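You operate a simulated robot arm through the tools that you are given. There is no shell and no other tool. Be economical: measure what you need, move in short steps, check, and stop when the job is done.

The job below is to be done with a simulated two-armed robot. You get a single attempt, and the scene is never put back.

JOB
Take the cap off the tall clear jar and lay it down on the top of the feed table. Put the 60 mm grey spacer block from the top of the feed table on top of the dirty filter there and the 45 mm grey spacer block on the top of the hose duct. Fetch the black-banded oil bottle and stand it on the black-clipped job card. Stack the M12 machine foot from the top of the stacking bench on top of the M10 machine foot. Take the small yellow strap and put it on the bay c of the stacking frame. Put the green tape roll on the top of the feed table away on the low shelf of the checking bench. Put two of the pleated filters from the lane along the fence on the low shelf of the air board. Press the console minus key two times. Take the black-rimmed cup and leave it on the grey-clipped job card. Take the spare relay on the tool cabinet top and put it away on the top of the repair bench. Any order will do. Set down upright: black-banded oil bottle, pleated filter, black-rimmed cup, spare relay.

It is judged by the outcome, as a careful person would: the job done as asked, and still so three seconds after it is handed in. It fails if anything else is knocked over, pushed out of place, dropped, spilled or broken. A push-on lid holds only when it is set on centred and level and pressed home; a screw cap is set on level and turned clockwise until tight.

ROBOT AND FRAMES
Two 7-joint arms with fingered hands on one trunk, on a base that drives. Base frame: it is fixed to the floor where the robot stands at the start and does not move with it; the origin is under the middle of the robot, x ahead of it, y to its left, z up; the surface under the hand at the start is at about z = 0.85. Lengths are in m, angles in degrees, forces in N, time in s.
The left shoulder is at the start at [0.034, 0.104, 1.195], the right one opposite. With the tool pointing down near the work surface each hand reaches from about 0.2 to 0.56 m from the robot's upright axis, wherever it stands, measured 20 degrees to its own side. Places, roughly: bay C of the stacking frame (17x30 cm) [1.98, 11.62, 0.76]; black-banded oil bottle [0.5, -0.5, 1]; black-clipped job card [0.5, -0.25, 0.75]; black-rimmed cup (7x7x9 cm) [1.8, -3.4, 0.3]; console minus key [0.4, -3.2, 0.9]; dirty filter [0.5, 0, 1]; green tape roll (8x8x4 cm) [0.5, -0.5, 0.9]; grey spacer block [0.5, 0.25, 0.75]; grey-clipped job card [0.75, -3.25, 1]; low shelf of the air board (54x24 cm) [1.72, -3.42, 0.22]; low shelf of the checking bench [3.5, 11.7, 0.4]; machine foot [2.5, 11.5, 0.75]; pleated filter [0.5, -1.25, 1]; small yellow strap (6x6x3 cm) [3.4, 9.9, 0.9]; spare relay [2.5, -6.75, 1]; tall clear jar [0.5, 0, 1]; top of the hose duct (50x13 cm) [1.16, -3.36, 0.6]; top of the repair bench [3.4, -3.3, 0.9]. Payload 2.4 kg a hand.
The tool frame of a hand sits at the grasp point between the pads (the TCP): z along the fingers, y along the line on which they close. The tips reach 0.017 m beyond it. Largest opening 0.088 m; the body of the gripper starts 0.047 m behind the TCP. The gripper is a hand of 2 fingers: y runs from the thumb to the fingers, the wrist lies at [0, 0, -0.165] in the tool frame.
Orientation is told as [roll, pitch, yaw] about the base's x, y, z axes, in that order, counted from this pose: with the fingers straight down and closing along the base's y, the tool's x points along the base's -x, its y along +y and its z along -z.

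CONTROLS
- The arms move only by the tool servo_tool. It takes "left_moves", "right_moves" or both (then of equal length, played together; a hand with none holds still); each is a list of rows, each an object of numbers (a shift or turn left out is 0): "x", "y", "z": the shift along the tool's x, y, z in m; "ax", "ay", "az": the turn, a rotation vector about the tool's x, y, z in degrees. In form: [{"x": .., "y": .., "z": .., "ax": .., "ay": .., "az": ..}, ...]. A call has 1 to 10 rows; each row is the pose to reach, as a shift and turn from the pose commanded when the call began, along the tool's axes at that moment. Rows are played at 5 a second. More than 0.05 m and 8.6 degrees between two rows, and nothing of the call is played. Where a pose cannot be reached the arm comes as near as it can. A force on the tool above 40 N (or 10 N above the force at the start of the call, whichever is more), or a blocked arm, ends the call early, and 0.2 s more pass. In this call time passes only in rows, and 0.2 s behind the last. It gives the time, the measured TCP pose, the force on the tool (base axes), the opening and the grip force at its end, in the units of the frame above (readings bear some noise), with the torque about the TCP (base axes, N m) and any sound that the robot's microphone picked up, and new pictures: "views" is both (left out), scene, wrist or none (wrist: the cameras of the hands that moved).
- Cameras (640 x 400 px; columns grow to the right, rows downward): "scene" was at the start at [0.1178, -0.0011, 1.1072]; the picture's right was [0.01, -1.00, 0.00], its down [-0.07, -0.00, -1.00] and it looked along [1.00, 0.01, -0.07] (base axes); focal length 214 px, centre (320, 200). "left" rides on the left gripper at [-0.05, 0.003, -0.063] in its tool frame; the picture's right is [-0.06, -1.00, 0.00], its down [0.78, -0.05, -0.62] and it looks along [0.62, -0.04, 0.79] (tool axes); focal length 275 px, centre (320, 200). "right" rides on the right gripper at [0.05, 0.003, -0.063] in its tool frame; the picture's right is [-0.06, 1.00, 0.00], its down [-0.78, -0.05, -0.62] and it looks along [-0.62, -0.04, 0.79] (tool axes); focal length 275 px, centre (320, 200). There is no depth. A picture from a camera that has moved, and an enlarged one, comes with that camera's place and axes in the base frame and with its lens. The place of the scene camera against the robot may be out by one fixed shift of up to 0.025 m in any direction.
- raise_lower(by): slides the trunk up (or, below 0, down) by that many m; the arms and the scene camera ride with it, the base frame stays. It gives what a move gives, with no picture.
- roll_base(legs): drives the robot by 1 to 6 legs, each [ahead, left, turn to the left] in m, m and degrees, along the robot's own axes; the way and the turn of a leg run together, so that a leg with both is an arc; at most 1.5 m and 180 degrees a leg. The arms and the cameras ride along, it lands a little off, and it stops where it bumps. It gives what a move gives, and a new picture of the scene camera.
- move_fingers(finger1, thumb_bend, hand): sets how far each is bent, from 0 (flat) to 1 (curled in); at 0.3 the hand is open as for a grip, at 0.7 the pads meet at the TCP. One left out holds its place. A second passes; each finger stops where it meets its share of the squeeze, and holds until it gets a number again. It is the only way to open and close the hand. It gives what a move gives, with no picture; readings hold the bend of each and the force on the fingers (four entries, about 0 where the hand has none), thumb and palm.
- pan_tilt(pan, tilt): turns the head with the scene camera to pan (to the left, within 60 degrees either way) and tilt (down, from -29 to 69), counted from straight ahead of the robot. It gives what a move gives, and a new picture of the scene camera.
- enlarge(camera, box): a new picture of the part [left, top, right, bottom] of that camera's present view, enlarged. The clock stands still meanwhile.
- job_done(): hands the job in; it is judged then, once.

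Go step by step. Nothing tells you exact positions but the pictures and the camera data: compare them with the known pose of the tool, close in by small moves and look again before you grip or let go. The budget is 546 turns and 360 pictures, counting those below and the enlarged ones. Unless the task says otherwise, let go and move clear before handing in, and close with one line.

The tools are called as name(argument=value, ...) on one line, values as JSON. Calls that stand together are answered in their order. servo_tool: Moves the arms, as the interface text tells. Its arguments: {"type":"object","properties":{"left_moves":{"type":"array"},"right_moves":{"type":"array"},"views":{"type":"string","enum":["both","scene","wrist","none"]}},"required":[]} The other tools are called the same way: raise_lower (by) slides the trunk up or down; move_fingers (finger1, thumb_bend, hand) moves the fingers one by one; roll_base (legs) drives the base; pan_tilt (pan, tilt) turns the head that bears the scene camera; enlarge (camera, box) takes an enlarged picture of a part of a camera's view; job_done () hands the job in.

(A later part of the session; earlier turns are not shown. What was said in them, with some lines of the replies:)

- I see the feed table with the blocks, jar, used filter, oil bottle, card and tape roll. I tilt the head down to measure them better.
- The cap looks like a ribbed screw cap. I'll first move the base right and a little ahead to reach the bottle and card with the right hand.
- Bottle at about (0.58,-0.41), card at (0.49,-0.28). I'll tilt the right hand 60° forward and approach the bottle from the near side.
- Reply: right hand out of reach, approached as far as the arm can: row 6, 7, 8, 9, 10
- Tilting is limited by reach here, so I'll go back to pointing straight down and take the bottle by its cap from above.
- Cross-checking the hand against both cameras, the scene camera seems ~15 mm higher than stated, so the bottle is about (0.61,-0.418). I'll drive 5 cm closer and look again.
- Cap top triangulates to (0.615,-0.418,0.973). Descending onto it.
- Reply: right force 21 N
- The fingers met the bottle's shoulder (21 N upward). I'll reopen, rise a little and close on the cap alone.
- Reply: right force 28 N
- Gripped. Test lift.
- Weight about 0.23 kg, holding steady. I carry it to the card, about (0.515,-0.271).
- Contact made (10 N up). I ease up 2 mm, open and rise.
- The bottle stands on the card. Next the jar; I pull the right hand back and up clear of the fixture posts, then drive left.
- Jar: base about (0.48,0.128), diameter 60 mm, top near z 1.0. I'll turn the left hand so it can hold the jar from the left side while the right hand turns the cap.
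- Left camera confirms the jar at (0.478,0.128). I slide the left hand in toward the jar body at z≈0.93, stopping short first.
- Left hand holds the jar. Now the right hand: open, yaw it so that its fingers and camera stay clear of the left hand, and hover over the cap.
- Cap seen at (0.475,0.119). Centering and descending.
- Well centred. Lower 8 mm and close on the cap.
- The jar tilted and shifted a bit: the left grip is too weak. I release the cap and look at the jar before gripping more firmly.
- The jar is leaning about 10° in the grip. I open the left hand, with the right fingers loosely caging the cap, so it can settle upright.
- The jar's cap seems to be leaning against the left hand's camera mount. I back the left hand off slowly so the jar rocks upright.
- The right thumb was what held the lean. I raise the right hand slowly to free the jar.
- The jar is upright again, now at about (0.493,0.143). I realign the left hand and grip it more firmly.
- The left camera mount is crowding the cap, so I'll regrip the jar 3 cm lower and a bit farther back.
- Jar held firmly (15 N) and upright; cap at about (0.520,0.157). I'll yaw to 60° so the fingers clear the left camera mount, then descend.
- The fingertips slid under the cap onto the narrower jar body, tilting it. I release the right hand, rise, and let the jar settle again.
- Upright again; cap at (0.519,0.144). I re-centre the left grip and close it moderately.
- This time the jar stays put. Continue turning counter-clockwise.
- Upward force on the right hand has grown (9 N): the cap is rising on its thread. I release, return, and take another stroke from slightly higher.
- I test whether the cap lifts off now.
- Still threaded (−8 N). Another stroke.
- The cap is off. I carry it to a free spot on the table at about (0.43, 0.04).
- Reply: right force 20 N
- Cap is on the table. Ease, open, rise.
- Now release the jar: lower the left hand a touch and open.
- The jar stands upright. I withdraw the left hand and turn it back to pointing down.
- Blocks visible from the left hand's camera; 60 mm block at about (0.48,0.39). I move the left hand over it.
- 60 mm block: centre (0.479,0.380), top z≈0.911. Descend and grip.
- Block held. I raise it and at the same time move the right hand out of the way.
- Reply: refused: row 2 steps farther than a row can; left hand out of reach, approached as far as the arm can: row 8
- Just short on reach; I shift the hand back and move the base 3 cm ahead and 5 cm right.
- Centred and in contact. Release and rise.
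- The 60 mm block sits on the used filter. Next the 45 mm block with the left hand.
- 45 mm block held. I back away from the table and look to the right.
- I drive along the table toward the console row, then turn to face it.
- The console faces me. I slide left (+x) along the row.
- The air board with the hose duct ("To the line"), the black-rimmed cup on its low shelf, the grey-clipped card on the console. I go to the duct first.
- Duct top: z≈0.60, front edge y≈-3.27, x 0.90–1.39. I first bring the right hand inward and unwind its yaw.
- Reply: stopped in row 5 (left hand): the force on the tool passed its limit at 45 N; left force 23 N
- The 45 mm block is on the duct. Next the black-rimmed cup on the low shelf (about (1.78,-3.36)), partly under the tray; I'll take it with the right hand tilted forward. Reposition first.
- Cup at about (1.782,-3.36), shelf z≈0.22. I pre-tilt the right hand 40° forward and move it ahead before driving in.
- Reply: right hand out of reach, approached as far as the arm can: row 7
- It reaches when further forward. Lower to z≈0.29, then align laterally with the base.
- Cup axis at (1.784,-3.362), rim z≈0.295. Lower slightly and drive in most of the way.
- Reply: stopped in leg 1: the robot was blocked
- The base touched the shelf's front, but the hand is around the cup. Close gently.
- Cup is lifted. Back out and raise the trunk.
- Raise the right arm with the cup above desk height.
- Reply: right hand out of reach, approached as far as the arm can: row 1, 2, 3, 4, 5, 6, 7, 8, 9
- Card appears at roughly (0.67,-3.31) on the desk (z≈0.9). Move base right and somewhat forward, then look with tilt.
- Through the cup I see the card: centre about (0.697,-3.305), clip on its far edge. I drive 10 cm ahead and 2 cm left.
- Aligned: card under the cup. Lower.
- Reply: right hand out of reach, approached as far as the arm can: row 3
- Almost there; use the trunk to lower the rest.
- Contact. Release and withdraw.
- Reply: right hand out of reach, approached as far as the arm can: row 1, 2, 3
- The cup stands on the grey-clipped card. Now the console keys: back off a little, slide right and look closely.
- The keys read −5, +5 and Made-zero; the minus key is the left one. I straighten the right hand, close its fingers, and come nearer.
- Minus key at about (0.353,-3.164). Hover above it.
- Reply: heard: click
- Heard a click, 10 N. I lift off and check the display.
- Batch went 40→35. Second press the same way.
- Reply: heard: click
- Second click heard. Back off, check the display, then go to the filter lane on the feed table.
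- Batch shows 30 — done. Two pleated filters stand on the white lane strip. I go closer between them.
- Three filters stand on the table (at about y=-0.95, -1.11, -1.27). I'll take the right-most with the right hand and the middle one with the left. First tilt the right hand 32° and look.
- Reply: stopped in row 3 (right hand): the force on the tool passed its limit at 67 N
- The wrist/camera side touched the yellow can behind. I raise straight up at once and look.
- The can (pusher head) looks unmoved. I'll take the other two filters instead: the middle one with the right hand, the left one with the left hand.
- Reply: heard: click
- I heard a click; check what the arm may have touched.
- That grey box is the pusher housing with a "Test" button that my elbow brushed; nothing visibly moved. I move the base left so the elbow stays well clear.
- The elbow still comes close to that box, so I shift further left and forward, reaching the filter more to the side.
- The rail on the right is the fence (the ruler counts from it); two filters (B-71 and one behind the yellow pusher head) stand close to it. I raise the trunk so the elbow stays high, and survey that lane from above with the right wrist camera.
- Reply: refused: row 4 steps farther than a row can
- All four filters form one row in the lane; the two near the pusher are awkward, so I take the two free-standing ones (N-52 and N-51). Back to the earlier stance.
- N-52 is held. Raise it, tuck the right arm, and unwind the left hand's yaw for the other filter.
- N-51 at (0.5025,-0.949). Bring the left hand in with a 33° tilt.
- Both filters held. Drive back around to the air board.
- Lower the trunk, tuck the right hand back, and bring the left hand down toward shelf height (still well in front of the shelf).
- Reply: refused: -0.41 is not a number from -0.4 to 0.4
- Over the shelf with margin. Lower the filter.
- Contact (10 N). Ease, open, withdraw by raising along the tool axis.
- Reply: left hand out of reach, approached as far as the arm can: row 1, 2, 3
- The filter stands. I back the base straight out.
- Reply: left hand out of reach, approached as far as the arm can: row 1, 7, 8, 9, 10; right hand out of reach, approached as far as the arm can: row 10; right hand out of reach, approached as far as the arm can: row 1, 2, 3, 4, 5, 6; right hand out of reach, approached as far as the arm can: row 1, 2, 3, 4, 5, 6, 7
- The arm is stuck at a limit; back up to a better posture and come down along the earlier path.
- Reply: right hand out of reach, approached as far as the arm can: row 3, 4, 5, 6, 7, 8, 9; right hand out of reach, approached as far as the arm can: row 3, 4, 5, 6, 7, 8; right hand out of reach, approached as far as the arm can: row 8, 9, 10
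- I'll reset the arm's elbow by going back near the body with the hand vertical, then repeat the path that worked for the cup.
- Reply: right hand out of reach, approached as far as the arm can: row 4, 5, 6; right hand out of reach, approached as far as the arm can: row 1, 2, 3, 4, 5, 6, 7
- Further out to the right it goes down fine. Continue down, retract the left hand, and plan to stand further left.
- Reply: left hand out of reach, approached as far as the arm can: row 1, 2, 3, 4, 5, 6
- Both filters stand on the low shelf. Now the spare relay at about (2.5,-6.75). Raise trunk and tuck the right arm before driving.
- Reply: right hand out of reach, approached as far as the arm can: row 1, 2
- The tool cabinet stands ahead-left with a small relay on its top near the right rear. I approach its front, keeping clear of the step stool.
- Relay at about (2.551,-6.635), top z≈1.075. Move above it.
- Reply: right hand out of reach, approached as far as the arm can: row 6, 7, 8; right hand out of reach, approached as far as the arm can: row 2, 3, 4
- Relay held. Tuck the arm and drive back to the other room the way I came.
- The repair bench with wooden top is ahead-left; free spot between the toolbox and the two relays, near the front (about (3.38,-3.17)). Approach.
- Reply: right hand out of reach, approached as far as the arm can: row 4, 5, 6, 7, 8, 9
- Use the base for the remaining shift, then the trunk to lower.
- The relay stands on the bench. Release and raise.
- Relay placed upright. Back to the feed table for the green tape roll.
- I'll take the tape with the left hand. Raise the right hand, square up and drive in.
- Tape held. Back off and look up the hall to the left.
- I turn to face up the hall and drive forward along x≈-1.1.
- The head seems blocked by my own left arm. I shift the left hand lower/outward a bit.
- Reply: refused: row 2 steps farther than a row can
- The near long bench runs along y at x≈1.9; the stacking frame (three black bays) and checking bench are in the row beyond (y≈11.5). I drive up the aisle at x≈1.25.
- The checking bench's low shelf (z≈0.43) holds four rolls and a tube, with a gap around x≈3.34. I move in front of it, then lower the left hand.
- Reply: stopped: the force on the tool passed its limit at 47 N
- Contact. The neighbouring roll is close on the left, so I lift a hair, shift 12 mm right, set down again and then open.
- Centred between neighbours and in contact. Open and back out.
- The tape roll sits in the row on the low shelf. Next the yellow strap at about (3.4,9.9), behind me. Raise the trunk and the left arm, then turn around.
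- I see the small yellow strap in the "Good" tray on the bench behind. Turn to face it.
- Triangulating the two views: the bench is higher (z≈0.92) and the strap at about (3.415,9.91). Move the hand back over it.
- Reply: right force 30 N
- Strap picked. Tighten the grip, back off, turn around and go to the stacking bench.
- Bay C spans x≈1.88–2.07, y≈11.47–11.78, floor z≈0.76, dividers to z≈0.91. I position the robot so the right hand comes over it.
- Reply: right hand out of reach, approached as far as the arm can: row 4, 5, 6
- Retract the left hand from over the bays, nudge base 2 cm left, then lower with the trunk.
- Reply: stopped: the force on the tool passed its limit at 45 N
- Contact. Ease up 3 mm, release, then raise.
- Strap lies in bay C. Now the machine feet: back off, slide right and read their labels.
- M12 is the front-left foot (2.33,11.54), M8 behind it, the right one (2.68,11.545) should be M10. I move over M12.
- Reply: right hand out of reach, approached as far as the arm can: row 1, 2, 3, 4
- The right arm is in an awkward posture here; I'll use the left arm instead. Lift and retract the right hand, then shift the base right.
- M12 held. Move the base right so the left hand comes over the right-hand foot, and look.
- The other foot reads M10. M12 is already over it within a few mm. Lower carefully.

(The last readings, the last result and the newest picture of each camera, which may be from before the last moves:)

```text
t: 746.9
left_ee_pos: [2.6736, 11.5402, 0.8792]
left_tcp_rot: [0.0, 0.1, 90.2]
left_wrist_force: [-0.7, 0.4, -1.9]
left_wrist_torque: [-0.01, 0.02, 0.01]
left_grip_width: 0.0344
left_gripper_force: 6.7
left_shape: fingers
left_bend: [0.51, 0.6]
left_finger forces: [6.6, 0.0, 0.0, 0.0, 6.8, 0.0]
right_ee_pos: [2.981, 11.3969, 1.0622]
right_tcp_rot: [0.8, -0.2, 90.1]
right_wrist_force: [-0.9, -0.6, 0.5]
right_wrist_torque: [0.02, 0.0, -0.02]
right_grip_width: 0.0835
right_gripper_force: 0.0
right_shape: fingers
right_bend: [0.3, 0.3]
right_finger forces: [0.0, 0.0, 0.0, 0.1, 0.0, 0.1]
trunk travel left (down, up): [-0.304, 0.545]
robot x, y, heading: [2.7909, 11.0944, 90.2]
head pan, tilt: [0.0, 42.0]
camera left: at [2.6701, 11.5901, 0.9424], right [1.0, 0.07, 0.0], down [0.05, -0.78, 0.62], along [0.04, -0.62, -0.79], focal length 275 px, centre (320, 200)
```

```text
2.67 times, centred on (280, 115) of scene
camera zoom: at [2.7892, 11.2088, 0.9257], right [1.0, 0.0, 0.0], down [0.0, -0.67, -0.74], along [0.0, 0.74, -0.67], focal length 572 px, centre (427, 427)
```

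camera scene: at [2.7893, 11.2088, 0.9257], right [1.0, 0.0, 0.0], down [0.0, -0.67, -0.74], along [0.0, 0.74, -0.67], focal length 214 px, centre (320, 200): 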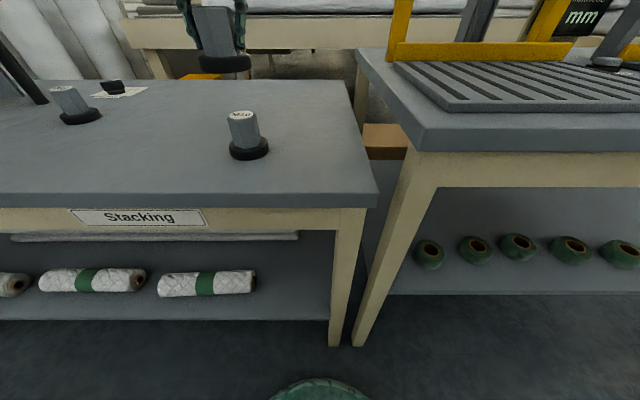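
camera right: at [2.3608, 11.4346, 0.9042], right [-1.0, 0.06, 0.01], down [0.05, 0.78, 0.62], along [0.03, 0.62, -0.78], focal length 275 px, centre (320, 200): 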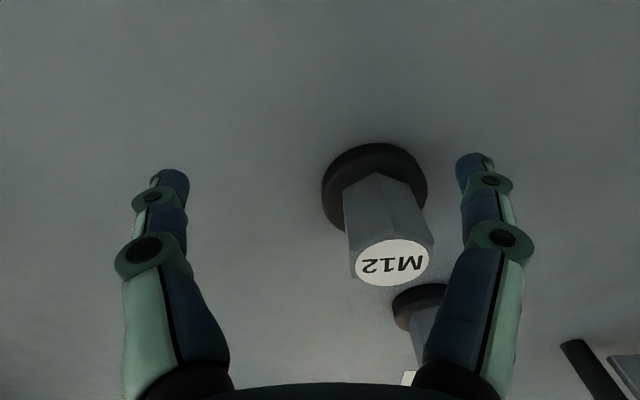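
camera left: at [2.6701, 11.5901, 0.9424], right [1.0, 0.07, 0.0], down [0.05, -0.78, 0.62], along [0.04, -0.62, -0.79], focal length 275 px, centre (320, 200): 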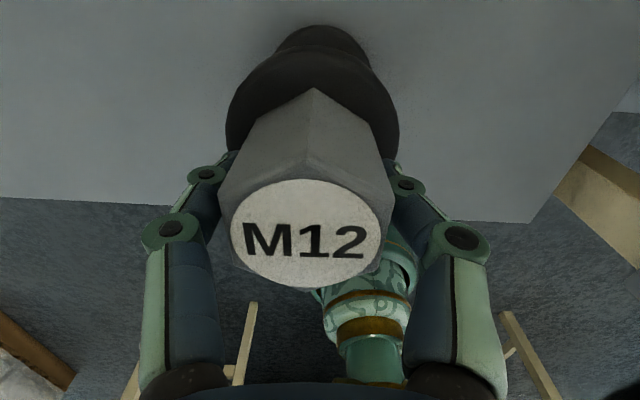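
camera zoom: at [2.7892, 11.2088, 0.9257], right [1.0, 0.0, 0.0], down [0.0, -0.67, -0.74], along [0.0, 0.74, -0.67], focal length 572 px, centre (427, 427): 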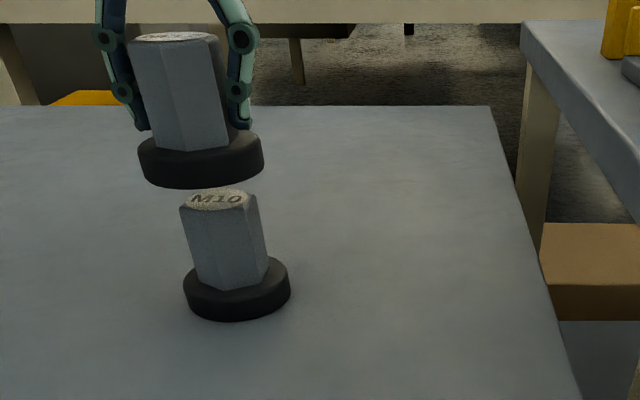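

servo_tool(left_moves=[{"y": -0.005}, {"y": -0.005, "z": 0.006}, {"y": -0.005, "z": 0.011}], views="none")

enlarge(camera="scene", box=[190, 60, 310, 150])

enlarge(camera="left", box=[160, 0, 480, 200])

```text
t: 747.7
left_ee_pos: [2.6775, 11.5384, 0.8692]
left_tcp_rot: [0.0, 0.1, 90.3]
left_wrist_force: [0.6, 0.3, -1.3]
left_wrist_torque: [-0.02, 0.02, 0.01]
left_grip_width: 0.0345
left_gripper_force: 6.7
left_shape: fingers
left_bend: [0.51, 0.6]
left_finger forces: [6.5, 0.0, 0.0, 0.0, 6.6, 0.0]
right_ee_pos: [2.9807, 11.3942, 1.0618]
right_tcp_rot: [0.7, -0.2, 90.1]
right_wrist_force: [0.3, 1.0, -0.3]
right_wrist_torque: [0.02, 0.02, -0.03]
right_grip_width: 0.0835
right_gripper_force: 0.0
right_shape: fingers
right_bend: [0.3, 0.3]
right_finger forces: [0.1, 0.0, 0.0, 0.0, 0.1, 0.0]
trunk travel left (down, up): [-0.304, 0.545]
robot x, y, heading: [2.791, 11.0953, 89.7]
head pan, tilt: [0.0, 42.0]
```

```text
4.44 times, centred on (250, 105) of scene
camera zoom: at [2.7892, 11.2088, 0.9257], right [1.0, 0.0, 0.0], down [0.0, -0.67, -0.74], along [0.0, 0.74, -0.67], focal length 953 px, centre (631, 622)
```

zoom: 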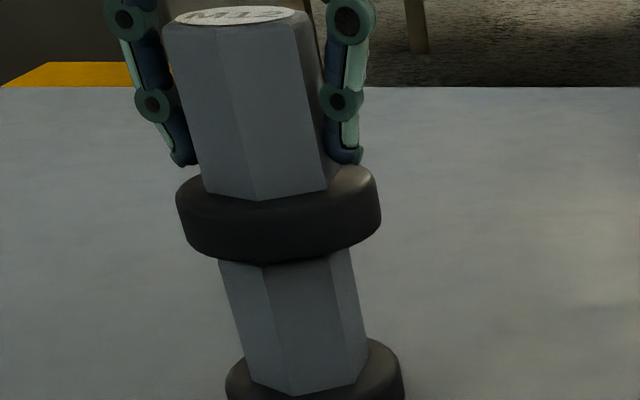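

```text
2.00 times, centred on (320, 100) of left
camera zoom: at [2.6753, 11.5896, 0.9316], right [1.0, 0.07, 0.0], down [0.05, -0.78, 0.62], along [0.04, -0.62, -0.79], focal length 551 px, centre (320, 400)
```

zoom: 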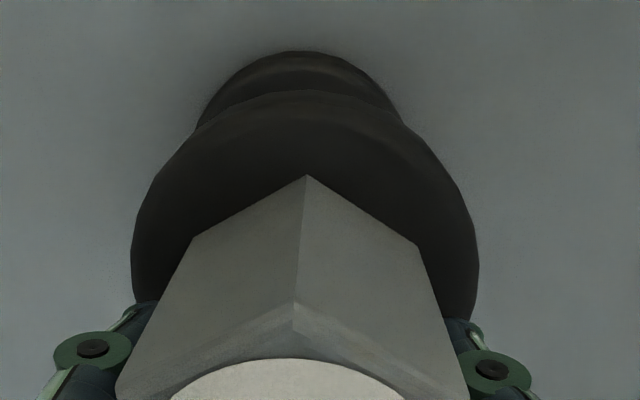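

Aligned within a couple of mm. Lower to contact.

servo_tool(left_moves=[{"z": 0.003}, {"z": 0.005}, {"z": 0.007}], views="none")

```text
t: 748.5
left_ee_pos: [2.6794, 11.5386, 0.8623]
left_tcp_rot: [-0.1, 0.0, 90.2]
left_wrist_force: [0.6, 0.9, 7.6]
left_wrist_torque: [0.01, 0.03, 0.01]
left_grip_width: 0.0343
left_gripper_force: 7.3
left_shape: fingers
left_bend: [0.51, 0.61]
left_finger forces: [6.5, 0.1, 0.1, 0.0, 7.3, 0.1]
right_ee_pos: [2.9807, 11.3953, 1.0625]
right_tcp_rot: [0.8, -0.3, 90.1]
right_wrist_force: [0.4, 0.9, 0.8]
right_wrist_torque: [0.01, -0.01, 0.02]
right_grip_width: 0.0836
right_gripper_force: 0.2
right_shape: fingers
right_bend: [0.3, 0.3]
right_finger forces: [0.0, 0.0, 0.0, 0.0, 0.0, 0.0]
trunk travel left (down, up): [-0.304, 0.545]
robot x, y, heading: [2.7914, 11.0958, 90.1]
head pan, tilt: [0.0, 42.0]
```

servo_tool(left_moves=[{"z": -0.001}], views="none")

move_fingers(hand="left", finger1=0.4, thumb_bend=0.4)

enlarge(camera="scene", box=[180, 50, 320, 160])

servo_tool(left_moves=[{"z": -0.03}, {"z": -0.07}, {"z": -0.11}, {"z": -0.15}], views="both")

```text
t: 748.9
left_ee_pos: [2.6796, 11.5391, 0.8629]
left_tcp_rot: [-0.1, -0.1, 90.3]
left_wrist_force: [0.8, 0.4, 7.0]
left_wrist_torque: [0.03, 0.0, -0.01]
left_grip_width: 0.0342
left_gripper_force: 7.5
left_shape: fingers
left_bend: [0.51, 0.61]
left_finger forces: [6.7, 0.0, 0.0, 0.0, 7.4, 0.1]
right_ee_pos: [2.9801, 11.3955, 1.0628]
right_tcp_rot: [0.8, -0.3, 90.1]
right_wrist_force: [0.0, 0.5, 0.9]
right_wrist_torque: [0.01, -0.02, -0.01]
right_grip_width: 0.0834
right_gripper_force: 0.0
right_shape: fingers
right_bend: [0.3, 0.3]
right_finger forces: [0.1, 0.1, 0.0, 0.1, 0.1, 0.0]
trunk travel left (down, up): [-0.304, 0.545]
robot x, y, heading: [2.7902, 11.095, 90.0]
head pan, tilt: [0.0, 42.0]
```

```text
t: 749.9
left_ee_pos: [2.6783, 11.5393, 0.8629]
left_tcp_rot: [0.0, 0.0, 90.3]
left_wrist_force: [0.8, -0.1, 0.3]
left_wrist_torque: [0.04, 0.01, 0.03]
left_grip_width: 0.0616
left_gripper_force: 0.1
left_shape: fingers
left_bend: [0.4, 0.4]
left_finger forces: [0.0, 0.0, 0.0, 0.1, 0.0, 0.1]
right_ee_pos: [2.9817, 11.3953, 1.0636]
right_tcp_rot: [0.8, -0.1, 90.0]
right_wrist_force: [1.0, -0.1, 0.9]
right_wrist_torque: [0.03, -0.01, 0.03]
right_grip_width: 0.0837
right_gripper_force: 0.1
right_shape: fingers
right_bend: [0.3, 0.3]
right_finger forces: [0.0, 0.1, 0.1, 0.1, 0.1, 0.1]
trunk travel left (down, up): [-0.304, 0.545]
robot x, y, heading: [2.7929, 11.0975, 89.9]
head pan, tilt: [0.0, 42.0]
```

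```text
3.64 times, centred on (250, 105) of scene
camera zoom: at [2.7892, 11.2087, 0.9257], right [1.0, 0.0, 0.0], down [0.0, -0.67, -0.74], along [0.0, 0.74, -0.67], focal length 780 px, centre (574, 546)
```

zoom: 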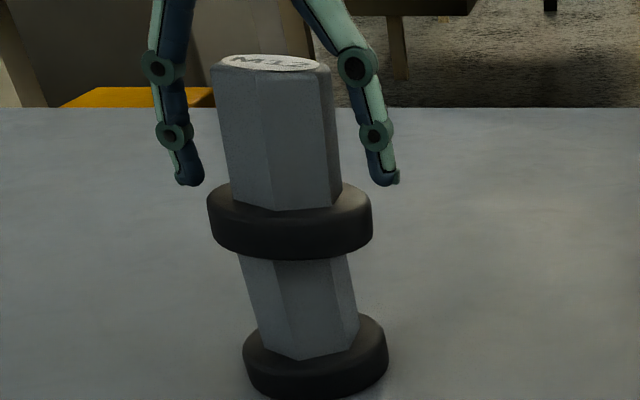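

```text
t: 750.9
left_ee_pos: [2.6793, 11.5386, 1.0135]
left_tcp_rot: [0.0, -0.1, 90.3]
left_wrist_force: [-0.3, 0.7, -0.3]
left_wrist_torque: [0.0, 0.02, 0.01]
left_grip_width: 0.0615
left_gripper_force: 0.1
left_shape: fingers
left_bend: [0.4, 0.4]
left_finger forces: [0.0, 0.0, 0.0, 0.1, 0.0, 0.0]
right_ee_pos: [2.9808, 11.3953, 1.0621]
right_tcp_rot: [0.7, -0.2, 90.1]
right_wrist_force: [0.5, -0.6, -0.1]
right_wrist_torque: [-0.01, -0.01, 0.02]
right_grip_width: 0.0836
right_gripper_force: 0.1
right_shape: fingers
right_bend: [0.3, 0.3]
right_finger forces: [0.0, 0.0, 0.0, 0.0, 0.1, 0.0]
trunk travel left (down, up): [-0.304, 0.545]
robot x, y, heading: [2.7939, 11.0956, 90.0]
head pan, tilt: [0.0, 42.0]
camera scene: at [2.7893, 11.2087, 0.9257], right [1.0, 0.0, 0.0], down [0.0, -0.67, -0.74], along [0.0, 0.74, -0.67], focal length 214 px, centre (320, 200)
camera left: at [2.6766, 11.5894, 1.0766], right [1.0, 0.07, 0.0], down [0.05, -0.78, 0.62], along [0.04, -0.62, -0.79], focal length 275 px, centre (320, 200)
```

scene: 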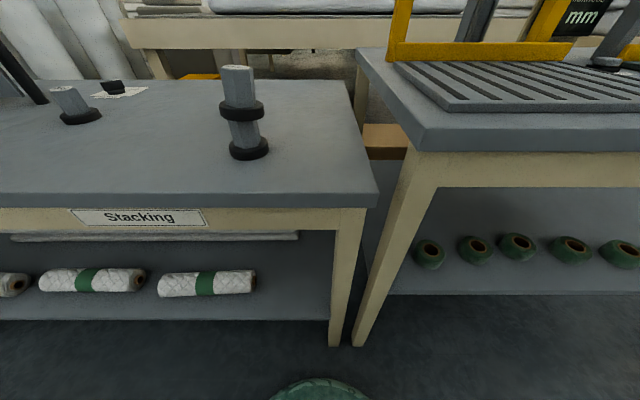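
left: 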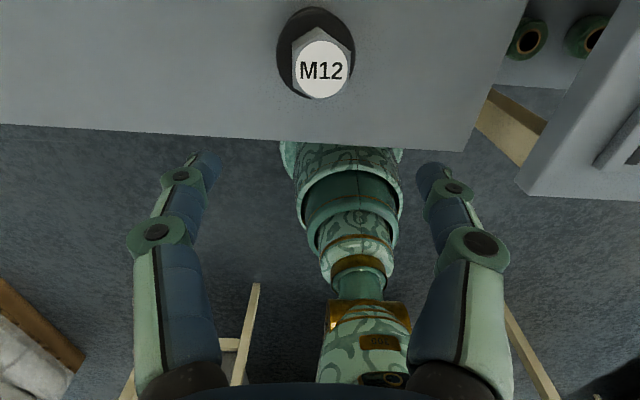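

M12 stands squarely on M10 and M8 is untouched. Every item is done, so I raise the left hand well clear and hand in.

servo_tool(left_moves=[{"z": -0.04}, {"z": -0.08}, {"z": -0.08, "x": 0.04}, {"z": -0.08, "x": 0.08}, {"z": -0.08, "x": 0.12}], views="none")

job_done()

```text
t: 752.1
left_ee_pos: [2.6788, 11.418, 1.092]
left_tcp_rot: [0.0, 0.1, 90.3]
left_wrist_force: [-0.2, 0.9, 0.1]
left_wrist_torque: [0.01, -0.02, -0.01]
left_grip_width: 0.0613
left_gripper_force: 0.1
left_shape: fingers
left_bend: [0.4, 0.4]
left_finger forces: [0.0, 0.1, 0.1, 0.0, 0.0, 0.1]
right_ee_pos: [2.9812, 11.3939, 1.062]
right_tcp_rot: [0.8, -0.2, 90.1]
right_wrist_force: [0.4, 0.0, 0.0]
right_wrist_torque: [-0.02, -0.01, -0.05]
right_grip_width: 0.0836
right_gripper_force: 0.1
right_shape: fingers
right_bend: [0.3, 0.3]
right_finger forces: [0.0, 0.0, 0.0, 0.0, 0.0, 0.0]
trunk travel left (down, up): [-0.304, 0.545]
robot x, y, heading: [2.7913, 11.089, 90.2]
head pan, tilt: [0.0, 42.0]
```

```text
The job is handed in.
```

I carried out every part of the job and handed it in, with three things to know: I took the two filters farthest from the fence (N-51 and N-52) and am not certain that is the lane you meant, my right elbow clicked the pusher's "Test" button (nothing visibly moved), and the jar ended about 5 cm from where it stood.
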